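You operate a simulated robot arm through the tools that you are given. There is no shell and no other tool. Be economical: measure what you need, move in short steps, check, and stop when the job is done.

You are at the controls of a simulated robot arm. One attempt, no reset.

TASK
Test both cells and put the weak one in the reject tray.
Fine: weak is under 80 %; mode dial on TEST and kept there; contact bar shut before the start key, one press; leave bar, dial and cells alone till the green lamp lights; bar open again; the good cell stays in its bay.

The check looks at the end state, three seconds after you hand in, the way a careful person would. Anything else that was tipped, shoved, dropped, spilled or broken makes it a failure.

THE ROBOT
A 6-joint arm with a two-finger parallel gripper, fixed in place. Base frame: the origin is at the foot of the arm, x ahead of it, y to its left, z up; the work surface is at about z = 30. Readings come in mm, rad, newtons and seconds.
With the tool pointing down near the work surface it reaches from about 140 to 480 mm from the base axis. Its first joint turns from -1.257 to 1.257 rad. Payload 0.65 kg.
The TCP is the grasp point between the finger pads, 25 mm short of the fingertips. In the tool frame z runs along the fingers and y along their closing line. Largest opening 76 mm; finger width 18, thickness 10; the body of the gripper, 36 by 78 mm, starts 45 mm behind the TCP.
Orientation is that of the tool frame in the base frame, as a unit quaternion [w, x, y, z]. With the fingers straight down and closing along the base's y, the tool's x points along the base's -x, its y along +y and its z along -z.

THE INTERFACE
- The arm moves only by the tool apply_moves. Its argument "deltas" is a list of rows, each a list of 7 numbers: the shift along the base's x, y, z in mm, then the turn, a rotation vector about the base's x, y, z in rad, then the finger opening in mm, from 0 to 76. In form: [[x, y, z, wx, wy, wz, grip], ...]. A call has 1 to 12 rows; each row shifts and turns the commanded pose from where the row before left it. Rows are played at 5 a second. More than 50 mm and 0.15 rad between two rows, or a gripper value outside its range, and nothing of the call is played. A pose out of reach is approached as far as the arm can. The call stops where the force on the tool passes 60 N (or 10 N more than at its start, if that is more) or the arm is blocked; 0.2 s more then pass. The fingers move at their own pace (about 108 mm/s each) and stop on an object; they squeeze with about 28 N. The grip force told is the motor's: it shows also when the fingers shut on nothing. Time passes only in rows, and 0.2 s behind the last, so rows that do not move let the fingers close. The reply holds the time, the measured pose of the TCP, the force on the tool along the base axes, the opening and the grip force, in the units named above and with some noise.
- Cameras (640 x 400 px; columns grow to the right, rows downward): "scene" is fixed at [77.6, 288.6, 435.2]; the picture's right is [-0.51, -0.86, 0.00], its down [-0.28, 0.17, -0.94] and it looks along [0.81, -0.48, -0.33] (base axes); focal length 214 px, centre (320, 200). "wrist" rides on the gripper at [58, 11, -81] in the tool frame; the picture's right is [-0.18, 0.98, 0.00], its down [-0.75, -0.14, -0.64] and it looks along [-0.63, -0.12, 0.77] (tool axes); focal length 243 px, centre (320, 200). There is no depth. A picture from a camera that has moved, and an enlarged one, comes with that camera's place and axes in the base frame and with its lens. The place of the scene camera against the robot may be out by one fixed shift of up to 12 mm in any direction.
- grab_frame(camera): a new picture of that camera. No time passes.
- close_up(camera, box): a new picture of the part [left, top, right, bottom] of that camera's present view, enlarged. No time passes.
- finish_job(): hands the job in; it is judged then, once.

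Work in short steps. Places have to be worked out from the pictures, the camera data and where the tool is seen: move nearer, look again, correct. Check each grasp and each placing, and mend what went wrong. You have 120 turns and 76 pictures in all, those below and enlarged ones among them. Open the gripper and draw the arm clear of the work before you hand the job in, unless the task says otherwise; then end with one line.

The tools are called after "Request:" as a command line: name --pt "numbers of a row" for each row, then --argument value for the rest, lists and objects as JSON in quotes. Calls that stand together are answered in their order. apply_moves: Moves the arm, as the interface text tells. Its arguments: {"type":"object","properties":{"deltas":{"type":"array","items":{"type":"array","items":{"type":"number"}}}},"required":["deltas"]} The other tools are called the same way: grab_frame (camera) takes a picture; close_up (camera, box) takes an enlarged picture of a part of a camera's view; finish_job () hands the job in.

At the start:

```text
time_s: 0.0
eef_pos: [200.3, 191.1, 365.5]
tcp_rot: [0.0, 0.0, 1.0, 0.0]
force: [-0.1, 0.0, -0.6]
opening: 76.1
gripper_force: 0.0
```

scene: 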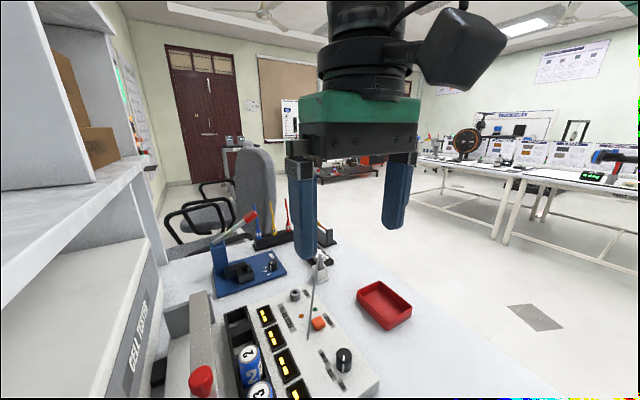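
wrist: 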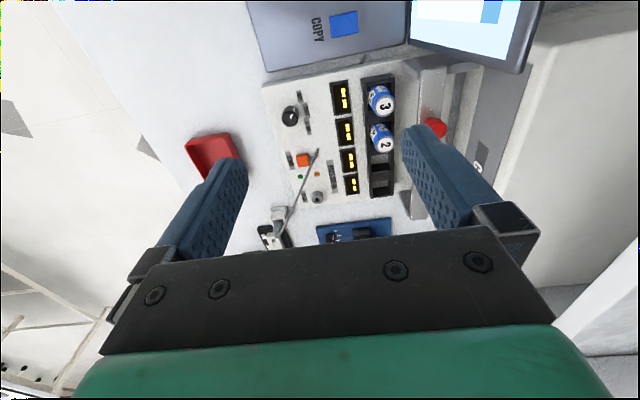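

I start with enlarged views of the tester from both cameras to identify its parts.

Request:
close_up --camera "wrist" --box '[240, 60, 480, 210]'

Request:
close_up --camera "scene" --box '[140, 240, 420, 400]'

```text
2.67 times, centred on (360, 135) of wrist
camera zoom: at [141.9, 202.6, 445.5], right [0.18, 0.98, 0.0], down [0.75, -0.14, 0.64], along [0.63, -0.12, -0.77], focal length 647 px, centre (213, 373)
```

zoom: 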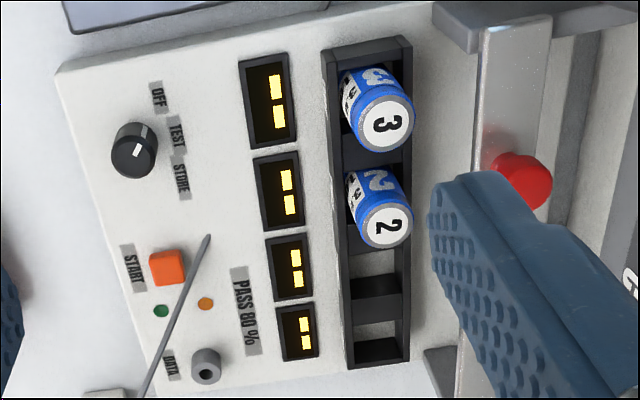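

```text
2.29 times, centred on (280, 320) of scene
camera zoom: at [77.6, 288.6, 435.2], right [-0.51, -0.86, 0.0], down [-0.28, 0.17, -0.94], along [0.81, -0.48, -0.33], focal length 490 px, centre (411, -74)
```

zoom: 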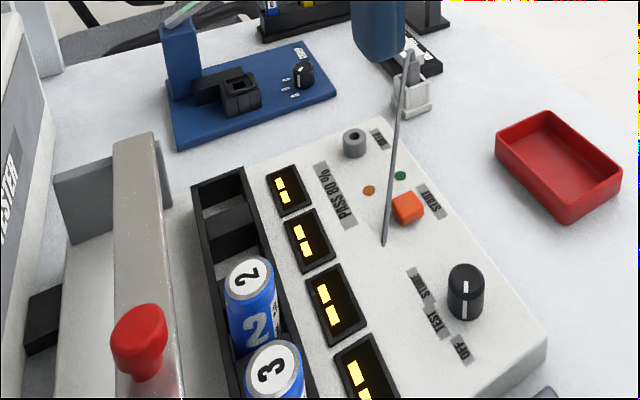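

The bays run along x near y≈270, with cell 3 nearest the base and cell 2 next. The bar with its red knob lies further along +y. I move up and sideways for a second viewpoint to triangulate.

Request:
apply_moves --pt "-20 20 0 0 0 0 76" --pt "-20 20 0 0 0 0 76" --pt "0 20 0 0 0 0 76" --pt "0 20 0 0 0 0 76"

Request:
grab_frame --camera "wrist"

Request:
grab_frame --camera "scene"

```text
time_s: 1.0
eef_pos: [160.4, 271.8, 364.7]
tcp_rot: [0.0, 0.0, 1.0, 0.0]
force: [0.5, -0.6, -0.5]
opening: 76.1
gripper_force: 0.1
```

```text
71 pictures are left
camera wrist: at [102.2, 283.6, 445.6], right [0.19, 0.98, 0.0], down [0.75, -0.14, 0.64], along [0.63, -0.12, -0.77], focal length 243 px, centre (320, 200)
```

wrist: 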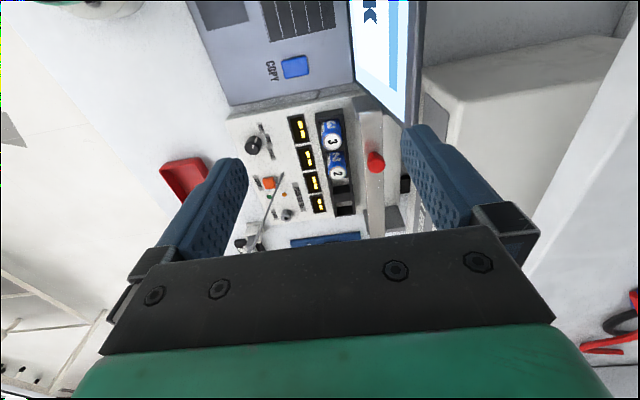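

```text
70 pictures are left
```

scene: 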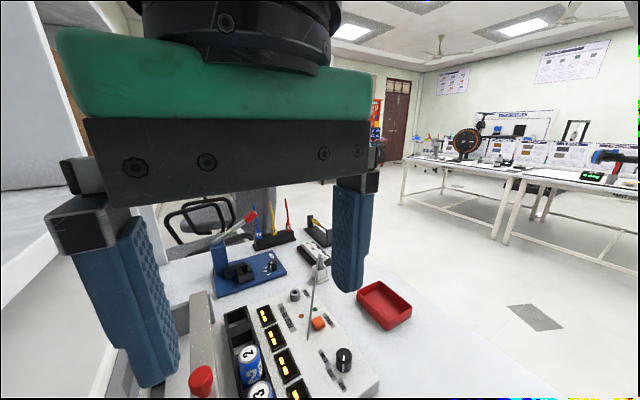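

I zoom in on the tester from this viewpoint.

Request:
close_up --camera "wrist" --box '[220, 100, 412, 220]'

Request:
close_up --camera "scene" --box '[140, 280, 332, 400]'

```text
3.33 times, centred on (316, 160) of wrist
camera zoom: at [102.2, 283.6, 445.6], right [0.19, 0.98, 0.0], down [0.75, -0.14, 0.64], along [0.63, -0.12, -0.77], focal length 809 px, centre (333, 333)
```

zoom: 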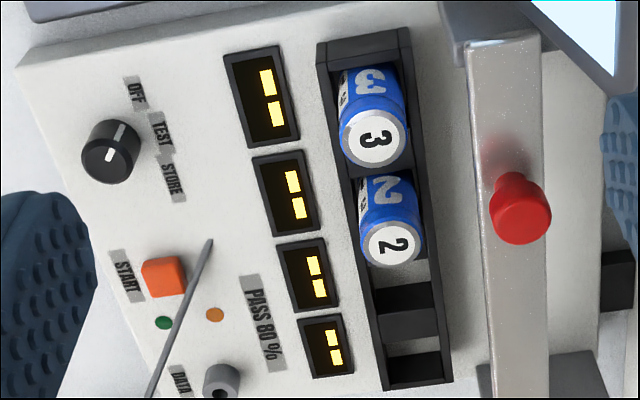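

```text
3.33 times, centred on (236, 340) of scene
camera zoom: at [77.6, 288.6, 435.2], right [-0.51, -0.86, 0.0], down [-0.28, 0.17, -0.94], along [0.81, -0.48, -0.33], focal length 715 px, centre (600, -267)
```

zoom: 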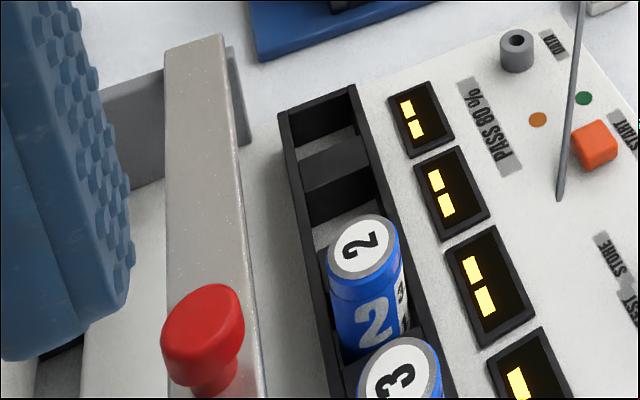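

Triangulated estimates: knob at about (307, 331, 129), cell 3 cap at about (274, 270, 100), cell 2 cap at about (332, 270, 97), and the dial near (277, 129, 60). I move lower for a better look at the bar mechanism and the dial.

Request:
apply_moves --pt "20 -25 -30 0 0 0 76" --pt "20 -20 -40 0 0 0 76" --pt "0 0 -35 0 0 0 76" --pt "0 0 -35 0 0 0 76"

Request:
grab_frame --camera "wrist"

Request:
grab_frame --camera "scene"

```text
time_s: 2.0
eef_pos: [200.2, 226.7, 226.4]
tcp_rot: [0.0, 0.001, 1.0, 0.0]
force: [0.1, -0.1, 0.1]
opening: 75.8
gripper_force: 0.1
```

```text
67 pictures are left
camera wrist: at [141.2, 237.4, 306.7], right [0.18, 0.98, 0.0], down [0.75, -0.14, 0.64], along [0.63, -0.12, -0.77], focal length 243 px, centre (320, 200)
```

wrist: 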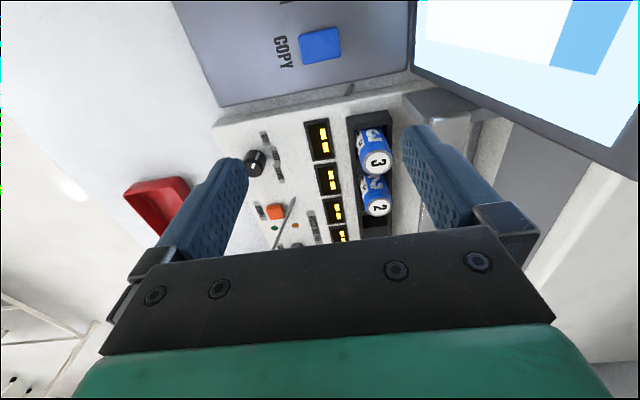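

```text
66 pictures are left
```

scene: 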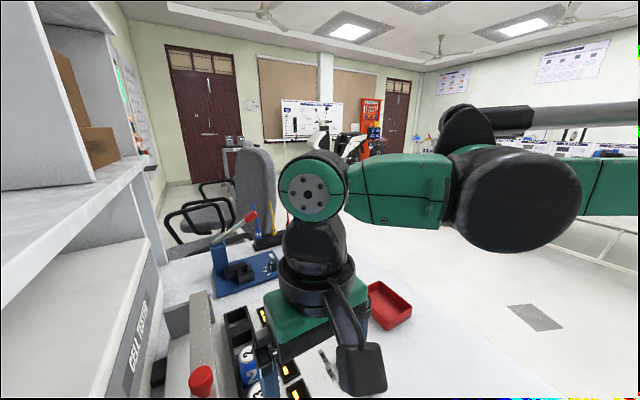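

I zoom in on the dial area, and on the bar and screen area.

Request:
close_up --camera "wrist" --box '[210, 90, 450, 240]'

Request:
close_up --camera "wrist" --box '[380, 0, 640, 162]'

```text
2.67 times, centred on (330, 165) of wrist
camera zoom: at [141.2, 237.4, 306.7], right [0.18, 0.98, 0.0], down [0.75, -0.14, 0.64], along [0.63, -0.12, -0.77], focal length 647 px, centre (293, 293)
```

zoom: 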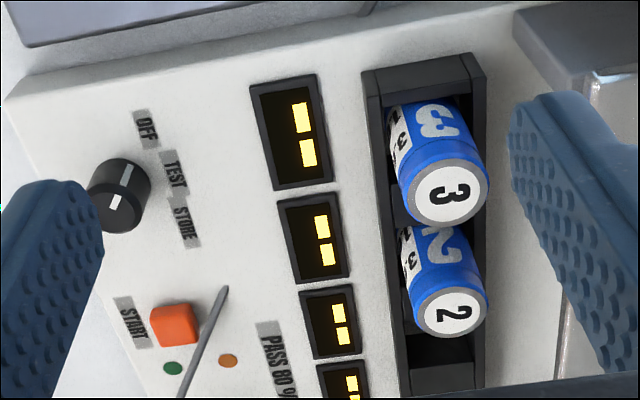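

```text
2.46 times, centred on (510, 81) of wrist
camera zoom: at [141.2, 237.4, 306.7], right [0.18, 0.98, 0.0], down [0.75, -0.14, 0.64], along [0.63, -0.12, -0.77], focal length 597 px, centre (-148, 493)
```

zoom: 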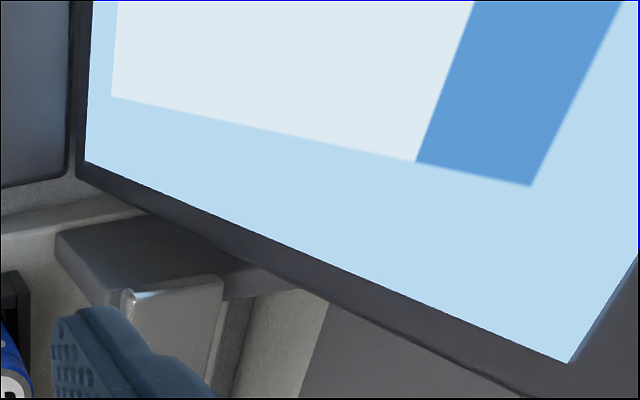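

The dial pointer is at OFF; TEST is about 45–50° clockwise from there. The screen stands upright with its edge at x≈217, so I'll keep clear of it. Next I yaw the tool about 90° to see the bar from the side of the cells.

Request:
apply_moves --pt "9 -4 0 0 0 0.143 76" --pt "9 -4 0 0 0 0.143 76" --pt "9 -4 0 0 0 0.143 76" --pt "9 -4 0 0 0 0.143 76" --pt "9 -4 0 0 0 0.143 76" --pt "9 -4 0 0 0 0.143 76" --pt "9 -4 0 0 0 0.143 76" --pt "9 -4 0 0 0 0.143 76" --pt "9 -4 0 0 0 0.143 76" --pt "9 -4 0 0 0 0.143 76" --pt "9 -4 0 0 0 0.141 76"

Request:
grab_frame --camera "wrist"

Request:
close_up --camera "scene" --box '[120, 260, 344, 400]'

```text
time_s: 4.4
eef_pos: [298.1, 183.3, 225.5]
tcp_rot: [0.001, 0.707, -0.707, 0.001]
force: [-0.3, 0.0, 0.0]
opening: 76.0
gripper_force: 0.0
```

```text
63 pictures are left
camera wrist: at [288.4, 124.5, 305.2], right [-0.98, 0.18, 0.0], down [0.14, 0.75, 0.64], along [0.12, 0.63, -0.77], focal length 243 px, centre (320, 200)
```

wrist: 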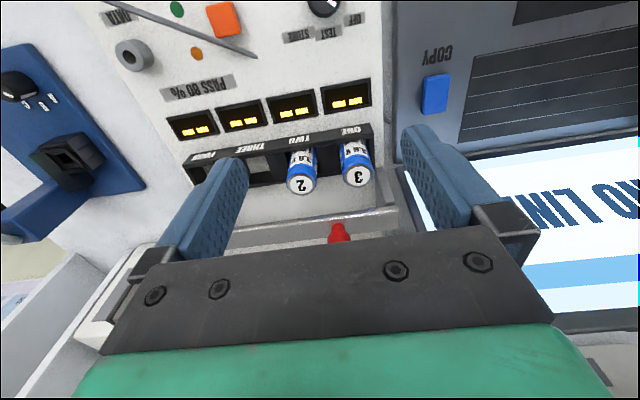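

```text
2.86 times, centred on (232, 330) of scene
camera zoom: at [77.6, 288.6, 435.2], right [-0.51, -0.86, 0.0], down [-0.28, 0.17, -0.94], along [0.81, -0.48, -0.33], focal length 613 px, centre (571, -171)
```

zoom: 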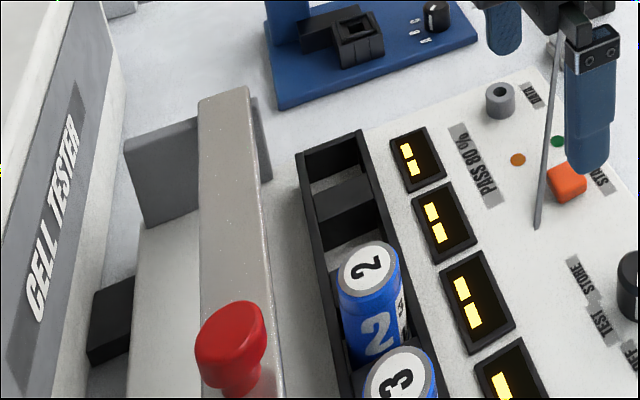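

The bays are labelled ONE to FOUR, with cell 3 in bay ONE and cell 2 in bay TWO. I zoom in on the bar.

Request:
close_up --camera "wrist" --box '[170, 110, 426, 270]'

Request:
close_up --camera "wrist" --box '[90, 0, 410, 200]'

```text
2.50 times, centred on (298, 190) of wrist
camera zoom: at [288.4, 124.5, 305.2], right [-0.98, 0.18, 0.0], down [0.14, 0.75, 0.64], along [0.12, 0.63, -0.77], focal length 606 px, centre (375, 225)
```

zoom: 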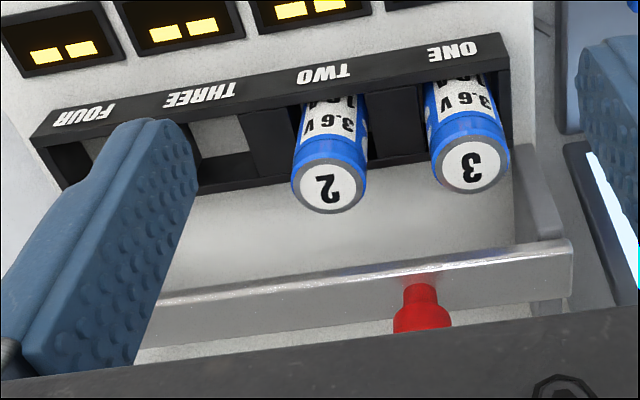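

```text
2.00 times, centred on (250, 100) of wrist
camera zoom: at [288.4, 124.5, 305.2], right [-0.98, 0.18, 0.0], down [0.14, 0.75, 0.64], along [0.12, 0.63, -0.77], focal length 485 px, centre (460, 400)
```

zoom: 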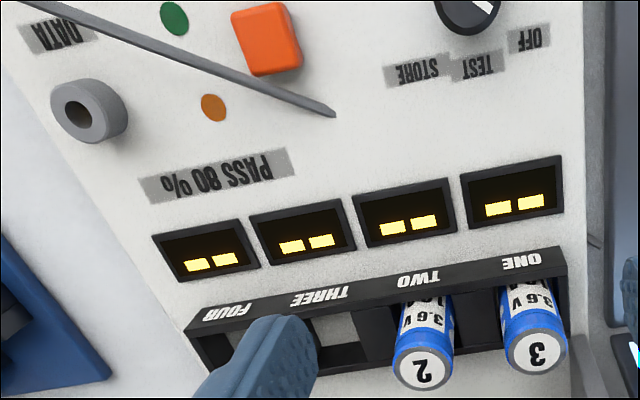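

The dial appears to be near (285, 127), and its top is only about z≈45–50. I move above it while staying high, then look.

Request:
apply_moves --pt "-6 -28 -20 0 0 0 60" --pt "-7 -28 -30 0 0 0 60" --pt "0 0 -30 0 0 0 60" --pt "0 0 -10 0 0 0 60"

Request:
grab_frame --camera "wrist"

Request:
grab_frame --camera "scene"

```text
time_s: 5.4
eef_pos: [285.8, 126.8, 135.1]
tcp_rot: [0.0, -0.707, 0.707, 0.001]
force: [0.7, -0.5, 0.5]
opening: 59.8
gripper_force: 0.0
```

```text
59 pictures are left
camera wrist: at [274.5, 69.1, 215.4], right [-0.98, 0.18, 0.0], down [0.14, 0.75, 0.64], along [0.12, 0.63, -0.77], focal length 243 px, centre (320, 200)
```

wrist: 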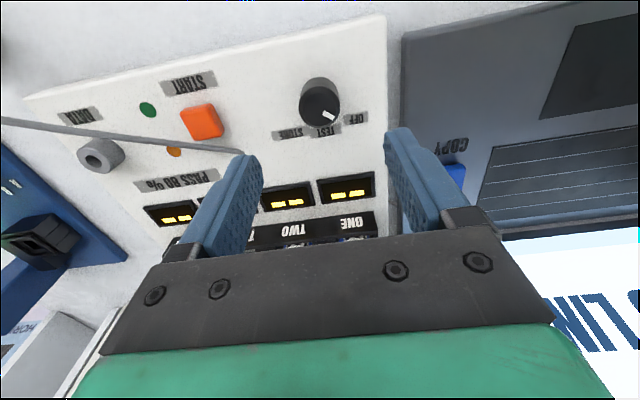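

```text
58 pictures are left
```

scene: 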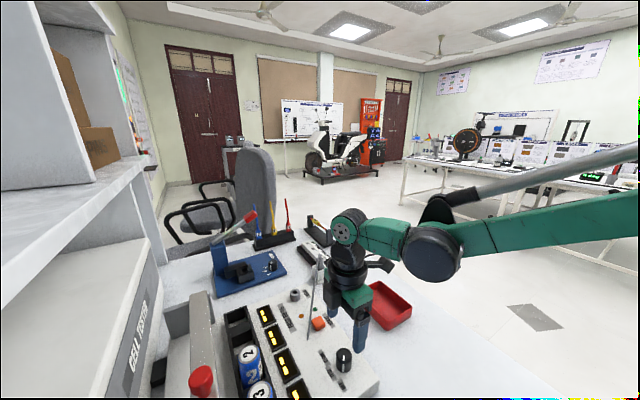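

I zoom in on the dial and the START key.

Request:
close_up --camera "wrist" --box '[130, 50, 402, 220]'

Request:
close_up --camera "scene" --box '[270, 260, 430, 400]'

```text
2.35 times, centred on (266, 135) of wrist
camera zoom: at [274.5, 69.1, 215.4], right [-0.98, 0.18, 0.0], down [0.14, 0.75, 0.64], along [0.12, 0.63, -0.77], focal length 571 px, centre (447, 353)
```

zoom: 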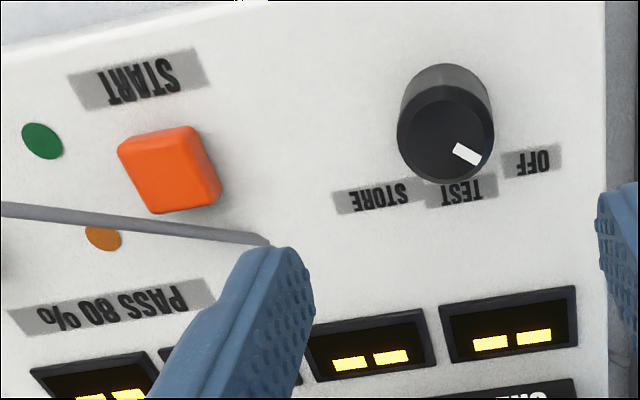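

```text
2.86 times, centred on (350, 330) of scene
camera zoom: at [77.6, 288.6, 435.2], right [-0.51, -0.86, 0.0], down [-0.28, 0.17, -0.94], along [0.81, -0.48, -0.33], focal length 613 px, centre (234, -171)
```

zoom: 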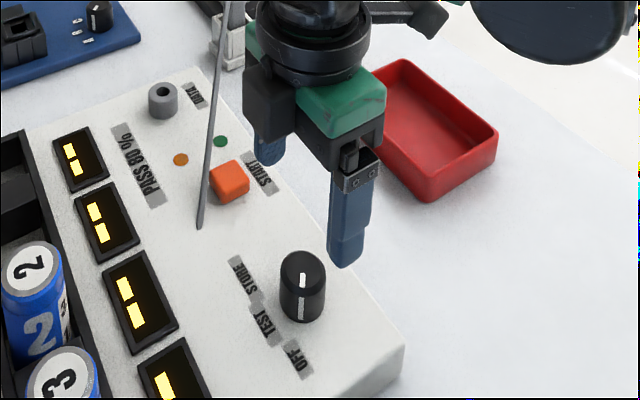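

The pointer is about 48–50° from TEST, which lies straight toward +y of the dial. The dial centre is about (284.5, 125). I descend around it and check the height.

Request:
apply_moves --pt "-1 -1 -20 0 0 0 56" --pt "0 0 -20 0 0 0 56" --pt "0 0 -15 0 0 0 56"

Request:
grab_frame --camera "wrist"

Request:
close_up --camera "scene" --box '[270, 260, 430, 400]'

```text
time_s: 6.2
eef_pos: [283.9, 125.0, 80.2]
tcp_rot: [0.0, -0.707, 0.707, 0.001]
force: [-0.3, -0.7, 0.0]
opening: 56.0
gripper_force: 0.0
```

```text
55 pictures are left
camera wrist: at [274.2, 67.5, 160.4], right [-0.98, 0.18, 0.0], down [0.14, 0.75, 0.64], along [0.12, 0.63, -0.77], focal length 243 px, centre (320, 200)
```

wrist: 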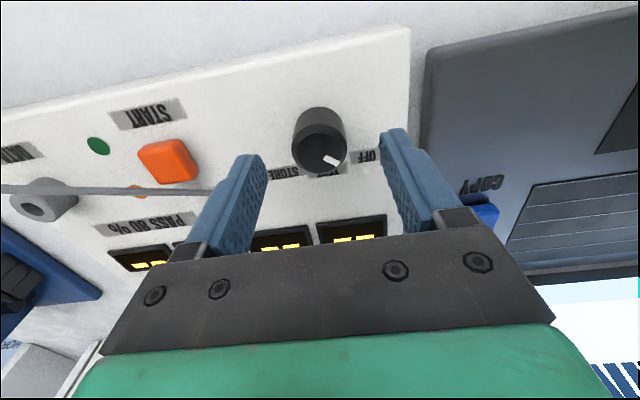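

```text
2.86 times, centred on (350, 330) of scene
camera zoom: at [77.6, 288.6, 435.2], right [-0.51, -0.86, 0.0], down [-0.28, 0.17, -0.94], along [0.81, -0.48, -0.33], focal length 613 px, centre (234, -171)
```

zoom: 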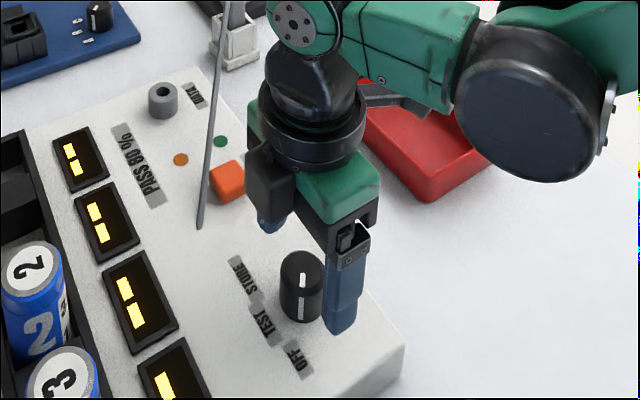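

The dial top is at about (284.6, 127, 48). I lower in small steps, watching the force.

Request:
apply_moves --pt "0.7 2 -8 0 0 0 50" --pt "0 0 -5 0 0 0 50" --pt "0 0 -3 0 0 0 50"

Request:
close_up --camera "wrist" --box '[160, 80, 480, 280]'

Request:
close_up --camera "scene" --box '[300, 300, 420, 400]'

```text
time_s: 7.0
eef_pos: [285.8, 127.8, 64.9]
tcp_rot: [0.0, 0.707, -0.707, 0.0]
force: [0.1, 0.4, 0.4]
opening: 49.9
gripper_force: 0.1
```

```text
2.00 times, centred on (320, 180) of wrist
camera zoom: at [275.3, 69.8, 144.6], right [-0.98, 0.18, 0.0], down [0.14, 0.75, 0.64], along [0.12, 0.63, -0.77], focal length 485 px, centre (320, 240)
```

zoom: 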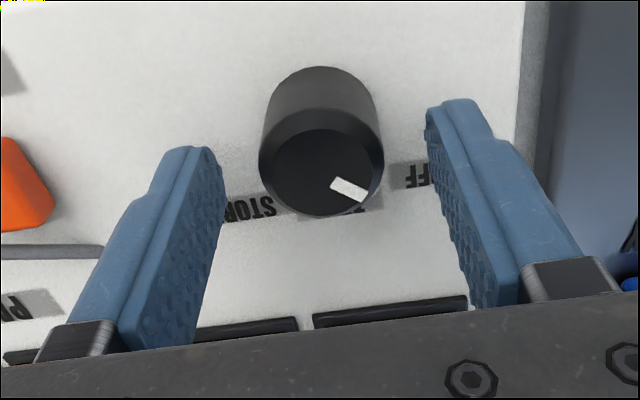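

```text
4.00 times, centred on (360, 350) of scene
camera zoom: at [77.6, 288.6, 435.2], right [-0.51, -0.86, 0.0], down [-0.28, 0.17, -0.94], along [0.81, -0.48, -0.33], focal length 858 px, centre (160, -400)
```

zoom: 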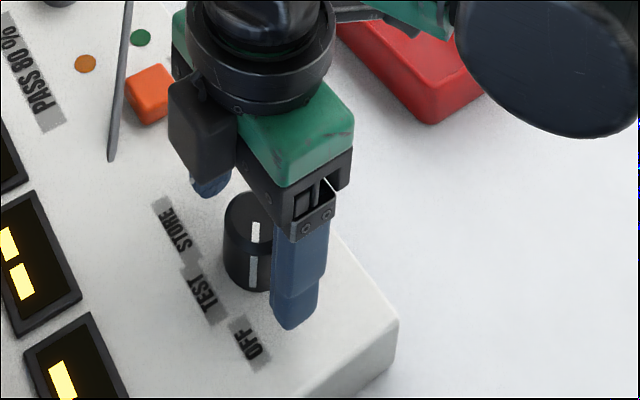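

The dial is centred between the fingers, with about 10 mm of overlap. I lower 4 mm more and close.

Request:
apply_moves --pt "0 0 -4 0 0 0 50" --pt "0 0 0 0 0 0 36" --pt "0 0 0 0 0 0 20" --pt "0 0 0 0 0 0 20"

```text
time_s: 8.0
eef_pos: [286.2, 127.1, 60.5]
tcp_rot: [-0.001, -0.706, 0.708, 0.002]
force: [-19.2, -1.3, -5.9]
opening: 27.2
gripper_force: 42.1
```

The dial is held at 27 mm, but there is a side force of -19 N along x. I shift slightly toward -x to relieve it.

Request:
apply_moves --pt "-1 0 0 0 0 0 24" --pt "0 0 0 0 0 0 24"

```text
time_s: 8.6
eef_pos: [285.4, 127.3, 59.4]
tcp_rot: [0.001, -0.707, 0.707, 0.0]
force: [-8.5, 1.8, -22.4]
opening: 27.2
gripper_force: 42.4
```

The side force has eased. I turn clockwise in small increments.

Request:
apply_moves --pt "-0.5 0 0 0 0 -0.1 24" --pt "0 0 0 0 0 -0.1 24" --pt "0 0 0 0 0 -0.1 24" --pt "0 0 0 0 0 -0.1 24"

Request:
close_up --camera "wrist" --box '[160, 80, 480, 280]'

```text
time_s: 9.6
eef_pos: [285.6, 126.8, 60.8]
tcp_rot: [0.002, -0.551, 0.835, -0.002]
force: [34.6, -4.4, -27.6]
opening: 27.3
gripper_force: 41.9
```

```text
2.00 times, centred on (320, 180) of wrist
camera zoom: at [252.8, 78.2, 140.6], right [-0.83, 0.56, 0.0], down [0.42, 0.64, 0.65], along [0.36, 0.53, -0.76], focal length 485 px, centre (320, 240)
```

zoom: 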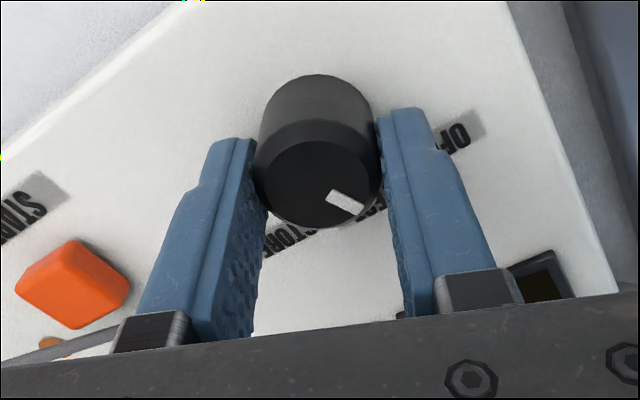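

The dial turns along with the gripper. I correct the x strain and continue.

Request:
apply_moves --pt "0.7 0 -0.5 0 0 -0.1 24" --pt "0 0 0 0 0 -0.1 24" --pt "0 0 0 0 0 -0.1 24" --pt "0 0 0 0 0 -0.1 24" --pt "0 0 0 0 0 -0.07 24"

Request:
close_up --camera "wrist" --box '[160, 80, 480, 280]'

```text
time_s: 10.8
eef_pos: [286.9, 126.8, 59.4]
tcp_rot: [0.004, -0.341, 0.94, -0.004]
force: [42.0, -22.7, 18.8]
opening: 27.6
gripper_force: 42.0
```

```text
2.00 times, centred on (320, 180) of wrist
camera zoom: at [234.2, 97.9, 139.7], right [-0.49, 0.87, -0.01], down [0.66, 0.38, 0.65], along [0.57, 0.31, -0.76], focal length 485 px, centre (320, 240)
```

zoom: 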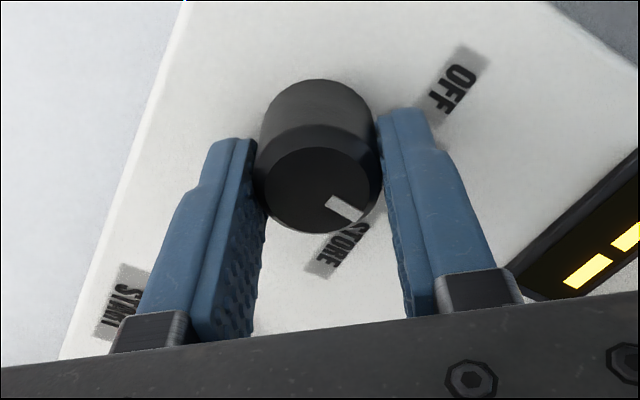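

The pointer now aims roughly at +y, the TEST direction. I release, rise and check.

Request:
apply_moves --pt "0 0 0 0 0 0 40" --pt "0 0 0 0 0 0 52" --pt "0 0 25 0 0 0 56" --pt "0 0 40 0 0 0 56"

Request:
grab_frame --camera "wrist"

Request:
close_up --camera "scene" --box '[270, 280, 410, 400]'

```text
time_s: 11.8
eef_pos: [282.9, 126.8, 127.1]
tcp_rot: [0.0, -0.343, 0.939, 0.001]
force: [0.2, 0.3, -0.6]
opening: 56.1
gripper_force: 0.0
```

```text
49 pictures are left
camera wrist: at [231.5, 97.3, 206.3], right [-0.49, 0.87, 0.0], down [0.67, 0.38, 0.64], along [0.56, 0.32, -0.77], focal length 243 px, centre (320, 200)
```

wrist: 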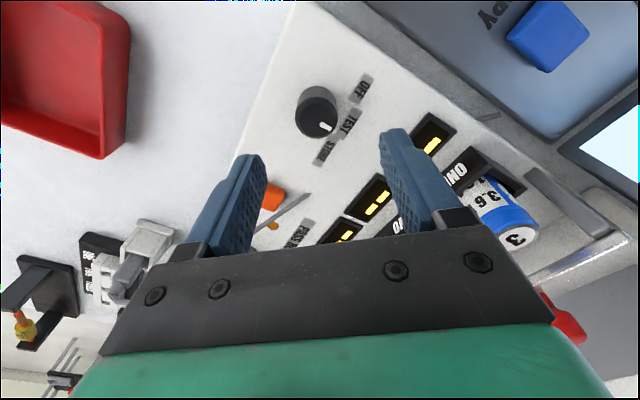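

```text
3.33 times, centred on (340, 340) of scene
camera zoom: at [77.6, 288.6, 435.2], right [-0.51, -0.86, 0.0], down [-0.28, 0.17, -0.94], along [0.81, -0.48, -0.33], focal length 715 px, centre (253, -267)
```

zoom: 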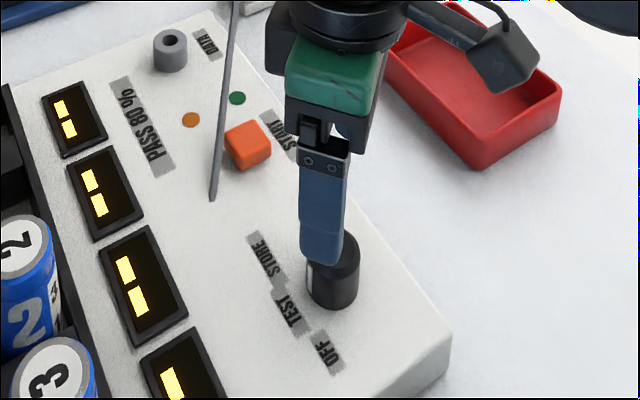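

I zoom in on the dial to verify the pointer.

Request:
close_up --camera "wrist" --box '[270, 60, 398, 180]'

```text
3.33 times, centred on (334, 120) of wrist
camera zoom: at [231.5, 97.3, 206.3], right [-0.49, 0.87, 0.0], down [0.67, 0.38, 0.64], along [0.56, 0.32, -0.77], focal length 809 px, centre (273, 467)
```

zoom: 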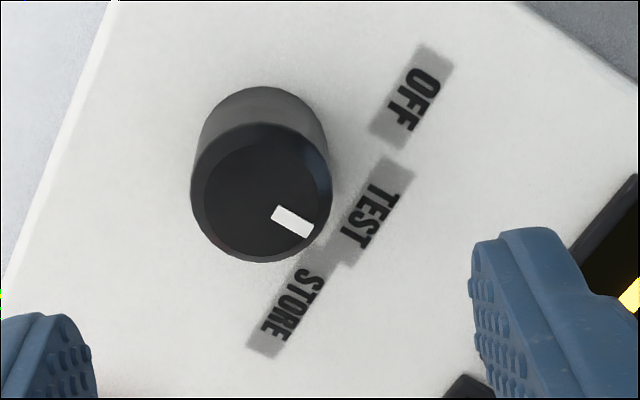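

The dial is on TEST. Next is the bar: I climb, yaw back to the original heading, and look at its mechanism closely.

Request:
apply_moves --pt "0 0 45 0 0 -0.14 60" --pt "0 0 45 0 0 -0.14 60" --pt "0 30 33 0 0 -0.14 60" --pt "-5 40 0 0 0 -0.14 60" --pt "-10 40 0 0 0 -0.14 60" --pt "-8 40 0 0 0 0 60" --pt "-5 30 0 0 0 0 60"

Request:
grab_frame --camera "wrist"

```text
time_s: 13.4
eef_pos: [258.6, 306.2, 248.3]
tcp_rot: [0.0, -0.001, 1.0, 0.0]
force: [0.8, -0.1, 0.2]
opening: 59.8
gripper_force: 0.0
```

```text
46 pictures are left
camera wrist: at [199.6, 316.9, 328.6], right [0.18, 0.98, 0.0], down [0.75, -0.14, 0.64], along [0.63, -0.12, -0.77], focal length 243 px, centre (320, 200)
```

wrist: 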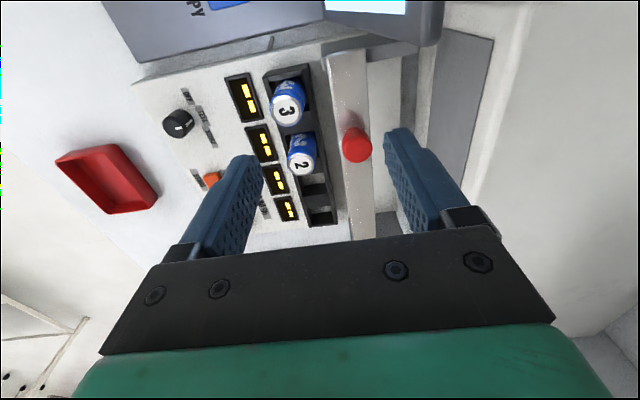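

Request:
close_up --camera "wrist" --box '[250, 30, 450, 250]'

```text
1.82 times, centred on (350, 140) of wrist
camera zoom: at [199.6, 316.9, 328.6], right [0.18, 0.98, 0.0], down [0.75, -0.14, 0.64], along [0.63, -0.12, -0.77], focal length 441 px, centre (266, 309)
```

zoom: 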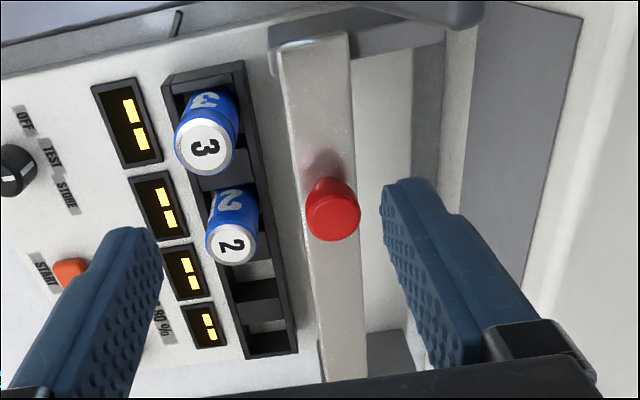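

The bar sits between two end cheeks, with the knob at about (308, 330, top 129). I move over the knob and look again before gripping.

Request:
apply_moves --pt "25 12 0 0 0 0 50" --pt "24 12 -20 0 0 0 50" --pt "0 0 -35 0 0 0 50" --pt "0 0 -30 0 0 0 50"

Request:
grab_frame --camera "wrist"

Request:
close_up --camera "scene" --box '[100, 220, 370, 400]'

```text
time_s: 14.4
eef_pos: [306.3, 331.5, 162.3]
tcp_rot: [0.0, 0.0, 1.0, 0.001]
force: [0.4, 0.5, 0.1]
opening: 50.6
gripper_force: 0.0
```

```text
44 pictures are left
camera wrist: at [248.5, 342.2, 243.1], right [0.18, 0.98, 0.0], down [0.75, -0.14, 0.64], along [0.63, -0.12, -0.77], focal length 243 px, centre (320, 200)
```

wrist: 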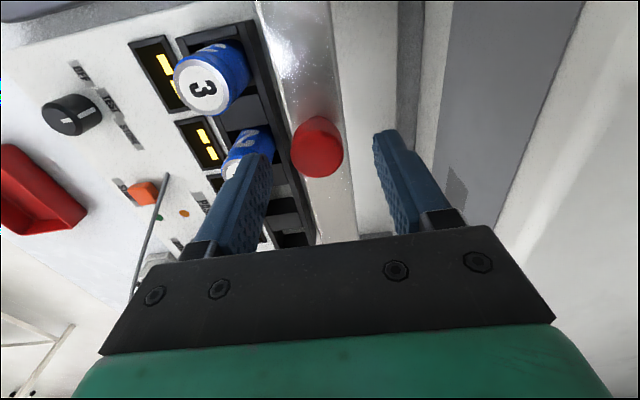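

```text
2.22 times, centred on (235, 310) of scene
camera zoom: at [77.6, 288.6, 435.2], right [-0.51, -0.86, 0.0], down [-0.28, 0.17, -0.94], along [0.81, -0.48, -0.33], focal length 477 px, centre (509, -44)
```

zoom: 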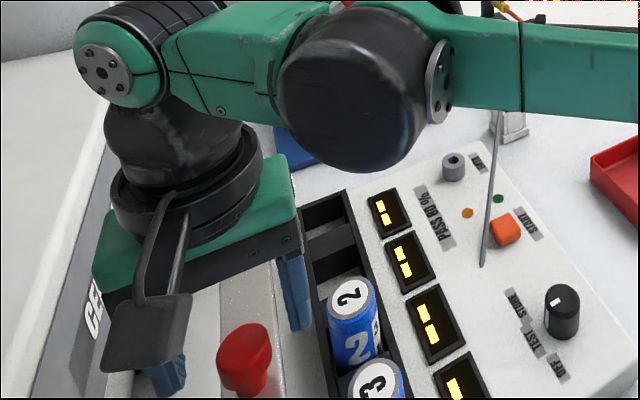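

The knob is centred on the tool axis and about 27 mm wide. I lower around it and close.

Request:
apply_moves --pt "0 0 -12 0 0 0 50" --pt "0 0 -10 0 0 0 50" --pt "0 0 -3 0 0 0 40" --pt "0 0 0 0 0 0 30" --pt "0 0 0 0 0 0 20" --pt "0 0 0 0 0 0 20"

```text
time_s: 15.8
eef_pos: [304.6, 330.0, 137.4]
tcp_rot: [0.0, -0.001, 1.0, -0.001]
force: [-1.5, -9.0, -2.5]
opening: 27.2
gripper_force: 4.7
```

It closed at 27 mm. I let it settle and then try a small pull toward the cells (-y).

Request:
apply_moves --pt "0 0 0 0 0 0 20" --pt "0 -2 0 0 0 0 20" --pt "0 -2 0 0 0 0 20" --pt "0 -2 0 0 0 0 20"

```text
time_s: 16.8
eef_pos: [305.3, 324.6, 137.9]
tcp_rot: [0.0, 0.0, 1.0, -0.001]
force: [-5.5, 1.0, 10.1]
opening: 25.0
gripper_force: 40.9
```

There is almost no resistance; I check whether the bar actually moved.

Request:
grab_frame --camera "wrist"

```text
42 pictures are left
camera wrist: at [247.5, 336.5, 218.0], right [0.18, 0.98, 0.0], down [0.75, -0.14, 0.64], along [0.63, -0.12, -0.77], focal length 243 px, centre (320, 200)
```

wrist: 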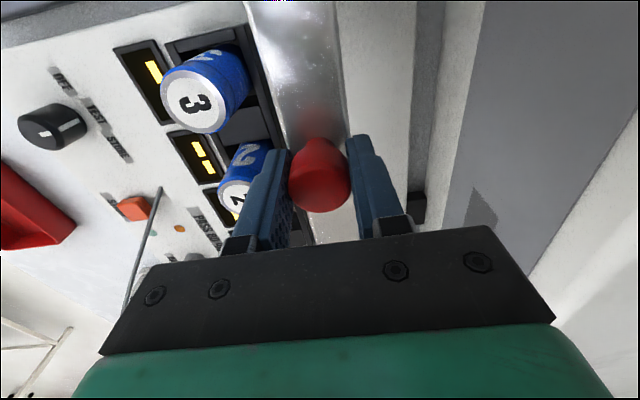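

The knob is gripped firmly. I continue the pull in small steps and watch the forces.

Request:
apply_moves --pt "0 -3 0 0 0 0 20" --pt "0 -3 0 0 0 0 20" --pt "0 -3 0 0 0 0 20"

Request:
grab_frame --camera "wrist"

```text
time_s: 17.6
eef_pos: [305.9, 315.9, 138.0]
tcp_rot: [0.0, 0.0, 1.0, 0.0]
force: [4.2, 0.5, 16.4]
opening: 25.3
gripper_force: 41.2
```

```text
41 pictures are left
camera wrist: at [247.5, 327.5, 217.9], right [0.18, 0.98, 0.0], down [0.75, -0.14, 0.64], along [0.63, -0.12, -0.77], focal length 243 px, centre (320, 200)
```

wrist: 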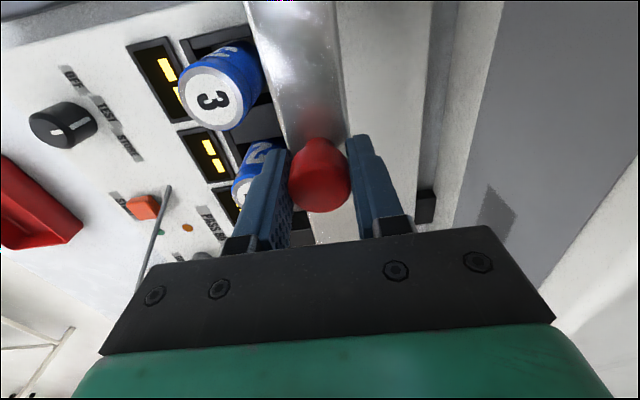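

The bar slides with the tool. I continue in small steps.

Request:
apply_moves --pt "0 -3 0.5 0 0 0 20" --pt "0 -3 0 0 0 0 20" --pt "0 -3 0 0 0 0 20" --pt "0 -3 0 0 0 0 20"

Request:
grab_frame --camera "wrist"

```text
time_s: 18.6
eef_pos: [305.1, 304.8, 138.1]
tcp_rot: [-0.001, -0.001, 1.0, 0.0]
force: [-10.5, 0.7, -24.3]
opening: 25.4
gripper_force: 40.9
```

```text
40 pictures are left
camera wrist: at [247.7, 316.1, 218.1], right [0.18, 0.98, 0.0], down [0.75, -0.14, 0.64], along [0.63, -0.12, -0.77], focal length 243 px, centre (320, 200)
```

wrist: 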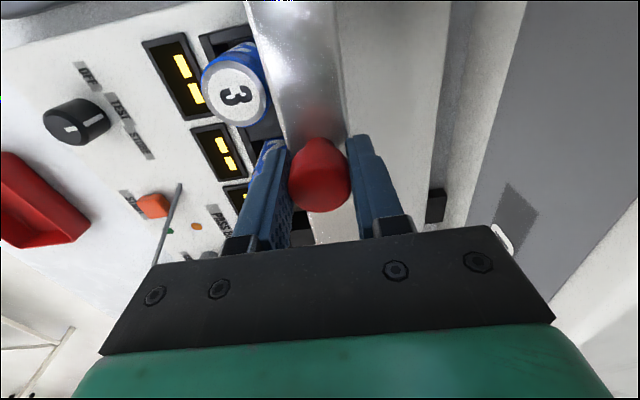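

Fy is still near zero, and the bar edge is approaching the caps. I continue cautiously.

Request:
apply_moves --pt "0 -3 0 0 0 0 20" --pt "0 -3 0 0 0 0 20" --pt "0 -3 0 0 0 0 20" --pt "0 -3 0 0 0 0 20"

Request:
grab_frame --camera "wrist"

Request:
close_up --camera "scene" --box '[100, 220, 370, 400]'

```text
time_s: 19.6
eef_pos: [305.2, 292.6, 137.7]
tcp_rot: [0.0, 0.0, 1.0, 0.0]
force: [-2.4, 0.5, -2.6]
opening: 25.2
gripper_force: 40.7
```

```text
39 pictures are left
camera wrist: at [247.6, 303.1, 218.4], right [0.18, 0.98, 0.0], down [0.75, -0.14, 0.64], along [0.63, -0.12, -0.77], focal length 243 px, centre (320, 200)
```

wrist: 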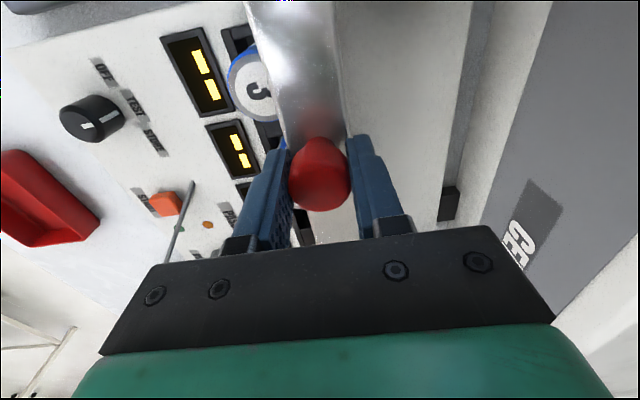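

```text
2.22 times, centred on (235, 310) of scene
camera zoom: at [77.6, 288.6, 435.2], right [-0.51, -0.86, 0.0], down [-0.28, 0.17, -0.94], along [0.81, -0.48, -0.33], focal length 477 px, centre (509, -44)
```

zoom: 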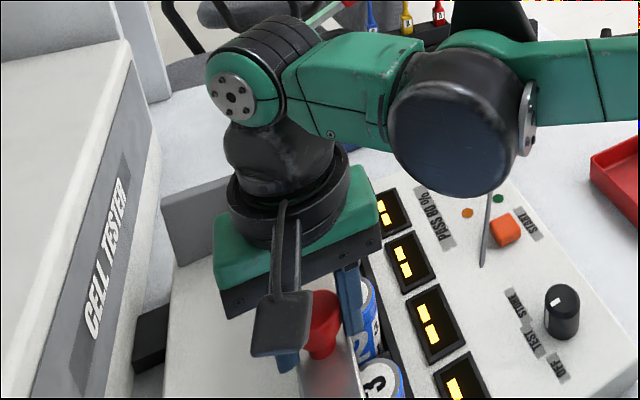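

The bar passes over the cell tops. I continue toward y≈270 until it meets its stop.

Request:
apply_moves --pt "0 -3 0 0 0 0 20" --pt "0 -3 0 0 0 0 20" --pt "0 -3 0 0 0 0 20" --pt "0 -3 0 0 0 0 20" --pt "0 -3 0 0 0 0 20" --pt "0 -3 0 0 0 0 20"

Request:
grab_frame --camera "wrist"

```text
time_s: 21.0
eef_pos: [305.9, 275.3, 136.8]
tcp_rot: [0.001, -0.001, 1.0, 0.0]
force: [-1.7, 0.3, -3.7]
opening: 25.0
gripper_force: 40.7
```

```text
37 pictures are left
camera wrist: at [247.6, 285.4, 218.3], right [0.18, 0.98, 0.0], down [0.75, -0.14, 0.64], along [0.63, -0.12, -0.77], focal length 243 px, centre (320, 200)
```

wrist: 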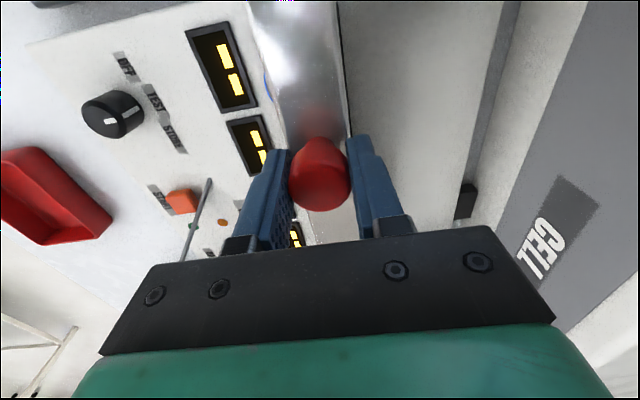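

No stop yet. I continue in 2 mm steps, looking for resistance.

Request:
apply_moves --pt "0 -2 0 0 0 0 20" --pt "0 -2 0 0 0 0 20" --pt "0 -2 0 0 0 0 20" --pt "0 -1 0 0 0 0 20"

```text
time_s: 22.0
eef_pos: [305.8, 269.1, 138.1]
tcp_rot: [0.001, -0.001, 1.0, 0.003]
force: [13.5, 30.5, -2.1]
opening: 25.3
gripper_force: 41.2
```

Fy rose to 30 N at y≈269, which is the closed stop. I release, rise and inspect.

Request:
apply_moves --pt "0 0 0 0 0 0 36" --pt "0 0 0 0 0 0 50" --pt "0 0 30 0 0 0 50" --pt "0 0 40 0 0 0 50" --pt "-15 -5 30 0 0 0 60"

Request:
grab_frame --camera "wrist"

Request:
close_up --camera "scene" --box '[100, 220, 400, 400]'

```text
time_s: 23.2
eef_pos: [293.8, 264.5, 240.0]
tcp_rot: [0.0, 0.0, 1.0, 0.0]
force: [0.0, 0.3, 0.0]
opening: 59.9
gripper_force: 0.1
```

```text
36 pictures are left
camera wrist: at [235.5, 275.3, 319.8], right [0.18, 0.98, 0.0], down [0.75, -0.14, 0.64], along [0.63, -0.12, -0.77], focal length 243 px, centre (320, 200)
```

wrist: 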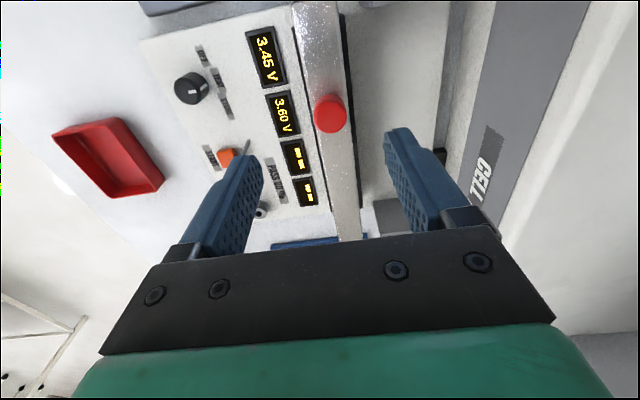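

```text
2.13 times, centred on (250, 310) of scene
camera zoom: at [77.6, 288.6, 435.2], right [-0.51, -0.86, 0.0], down [-0.28, 0.17, -0.94], along [0.81, -0.48, -0.33], focal length 458 px, centre (469, -35)
```

zoom: 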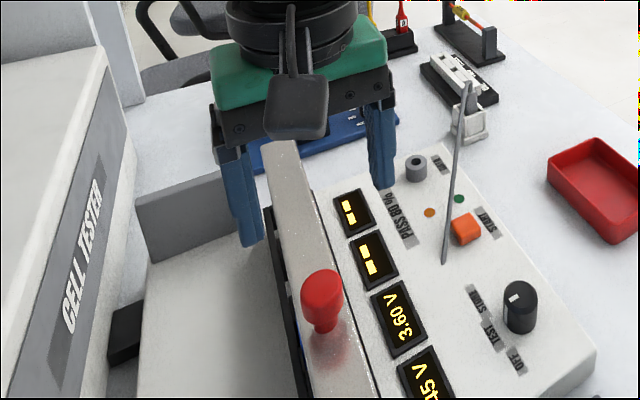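

Contact is made: ONE reads 3.45 V and TWO reads 3.60 V. START is near (369, 122), and a slanted rod passes about 15 mm to its +x/+y side. I close the fingers, yaw +0.87 to be parallel to the rod, and hover above the key.

Request:
apply_moves --pt "12 -24 0 0 0 0.145 20" --pt "12 -24 0 0 0 0.145 0" --pt "12 -24 0 0 0 0.145 0" --pt "12 -24 0 0 0 0.145 0" --pt "12 -24 0 0 0 0.145 0" --pt "13 -24 0 0 0 0.145 0" --pt "0 0 -40 0 0 0 0" --pt "0 0 -40 0 0 0 0"

Request:
grab_frame --camera "wrist"

Request:
grab_frame --camera "scene"

```text
time_s: 25.0
eef_pos: [366.0, 118.1, 156.6]
tcp_rot: [0.0, -0.422, 0.907, 0.0]
force: [0.5, -0.8, 0.7]
opening: 0.2
gripper_force: 23.6
```

```text
34 pictures are left
camera wrist: at [319.8, 80.3, 236.2], right [-0.63, 0.77, 0.0], down [0.59, 0.48, 0.64], along [0.5, 0.41, -0.77], focal length 243 px, centre (320, 200)
```

wrist: 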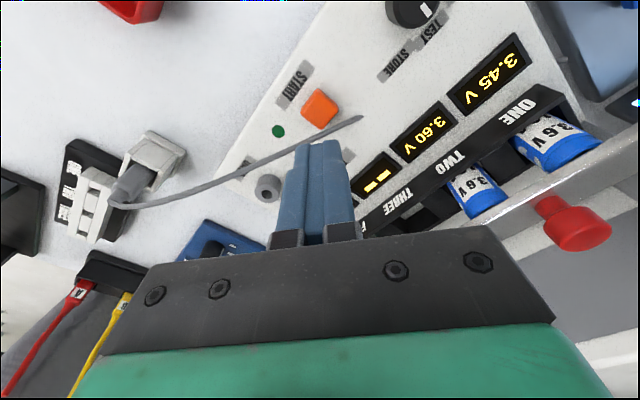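

```text
33 pictures are left
```

scene: 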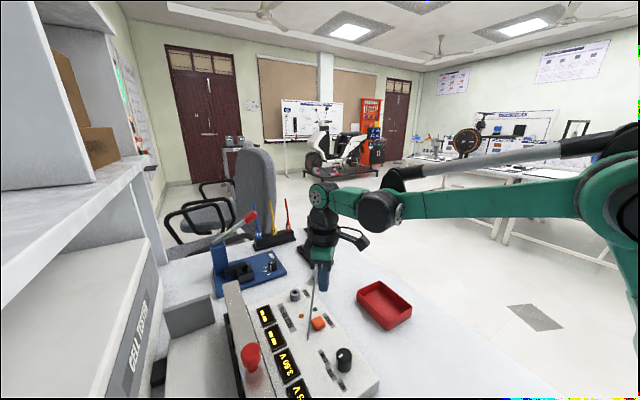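

Button top is at about (370.6, 122, 48), and the rod clears by about 15 mm. I descend to just above the key.

Request:
apply_moves --pt "1 1 -30 0 0 0 0" --pt "0 0 -25 0 0 0 0" --pt "0 0 -15 0 0 0 0"

Request:
grab_frame --camera "wrist"

Request:
close_up --camera "scene" --box '[250, 250, 410, 370]'

```text
time_s: 25.8
eef_pos: [366.1, 119.2, 87.6]
tcp_rot: [0.001, -0.422, 0.907, -0.001]
force: [-0.7, -0.3, 0.0]
opening: 0.1
gripper_force: 23.4
```

```text
32 pictures are left
camera wrist: at [320.2, 82.0, 167.4], right [-0.63, 0.77, 0.0], down [0.59, 0.48, 0.64], along [0.5, 0.41, -0.77], focal length 243 px, centre (320, 200)
```

wrist: 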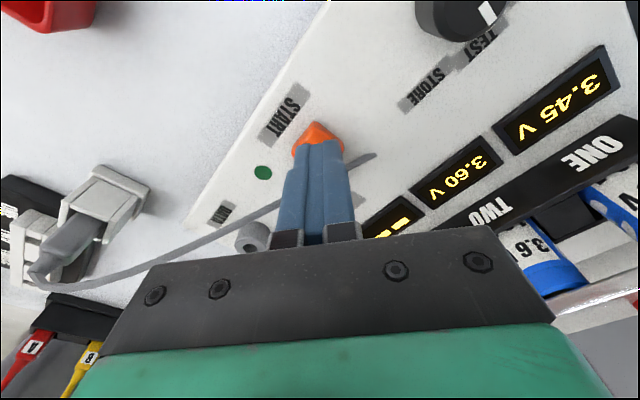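

```text
3.33 times, centred on (330, 310) of scene
camera zoom: at [77.6, 288.6, 435.2], right [-0.51, -0.86, 0.0], down [-0.28, 0.17, -0.94], along [0.81, -0.48, -0.33], focal length 715 px, centre (287, -167)
```

zoom: 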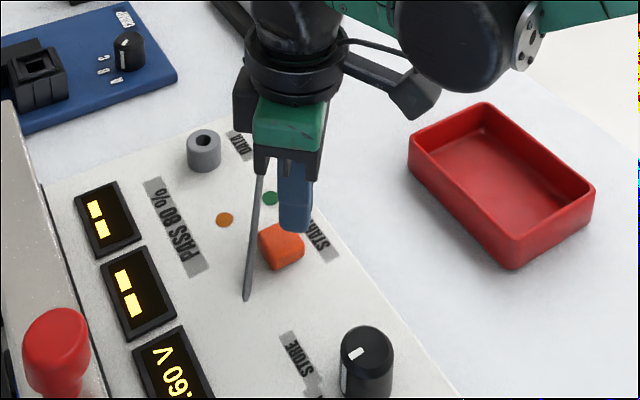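

The fingertips are just above the key and clear of the rod. I descend in small steps until contact.

Request:
apply_moves --pt "0 0 -5 0 0 0 0" --pt "0 0 -4 0 0 0 0" --pt "0 0 -3 0 0 0 0"

```text
time_s: 26.6
eef_pos: [365.5, 119.9, 77.6]
tcp_rot: [0.001, -0.422, 0.907, 0.0]
force: [0.9, -0.3, 0.3]
opening: 0.2
gripper_force: 24.2
```

No contact yet. I go lower in 2 mm steps.

Request:
apply_moves --pt "0 0 -2 0 0 0 0" --pt "0 0 -2 0 0 0 0"

```text
time_s: 27.2
eef_pos: [364.1, 119.1, 72.1]
tcp_rot: [0.0, -0.421, 0.907, 0.001]
force: [0.5, 0.3, -0.9]
opening: 0.0
gripper_force: 23.5
```

Request:
close_up --camera "scene" --box '[270, 280, 370, 360]'

```text
5.00 times, centred on (320, 320) of scene
camera zoom: at [77.6, 288.6, 435.2], right [-0.51, -0.86, 0.0], down [-0.28, 0.17, -0.94], along [0.81, -0.48, -0.33], focal length 1072 px, centre (320, -400)
```

zoom: 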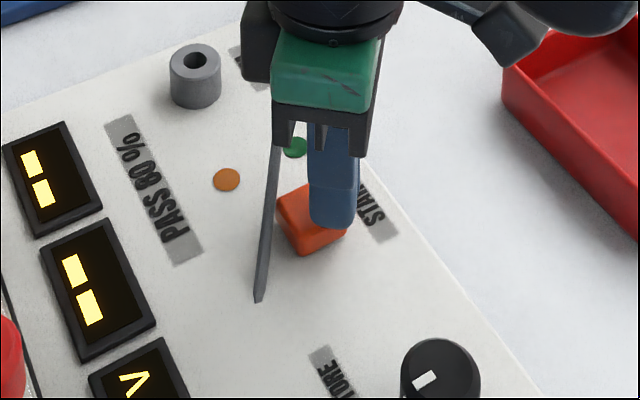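

No contact yet, and the fingertip sits toward the -x/-y edge of the key. I shift slightly toward its centre and continue down.

Request:
apply_moves --pt "2.5 1.5 0 0 0 0 0" --pt "0 0 -2 0 0 0 0" --pt "0 0 -1.5 0 0 0 0"

```text
time_s: 28.0
eef_pos: [367.5, 121.4, 69.6]
tcp_rot: [0.0, -0.422, 0.906, 0.0]
force: [0.1, -0.7, 0.2]
opening: 0.0
gripper_force: 23.5
```

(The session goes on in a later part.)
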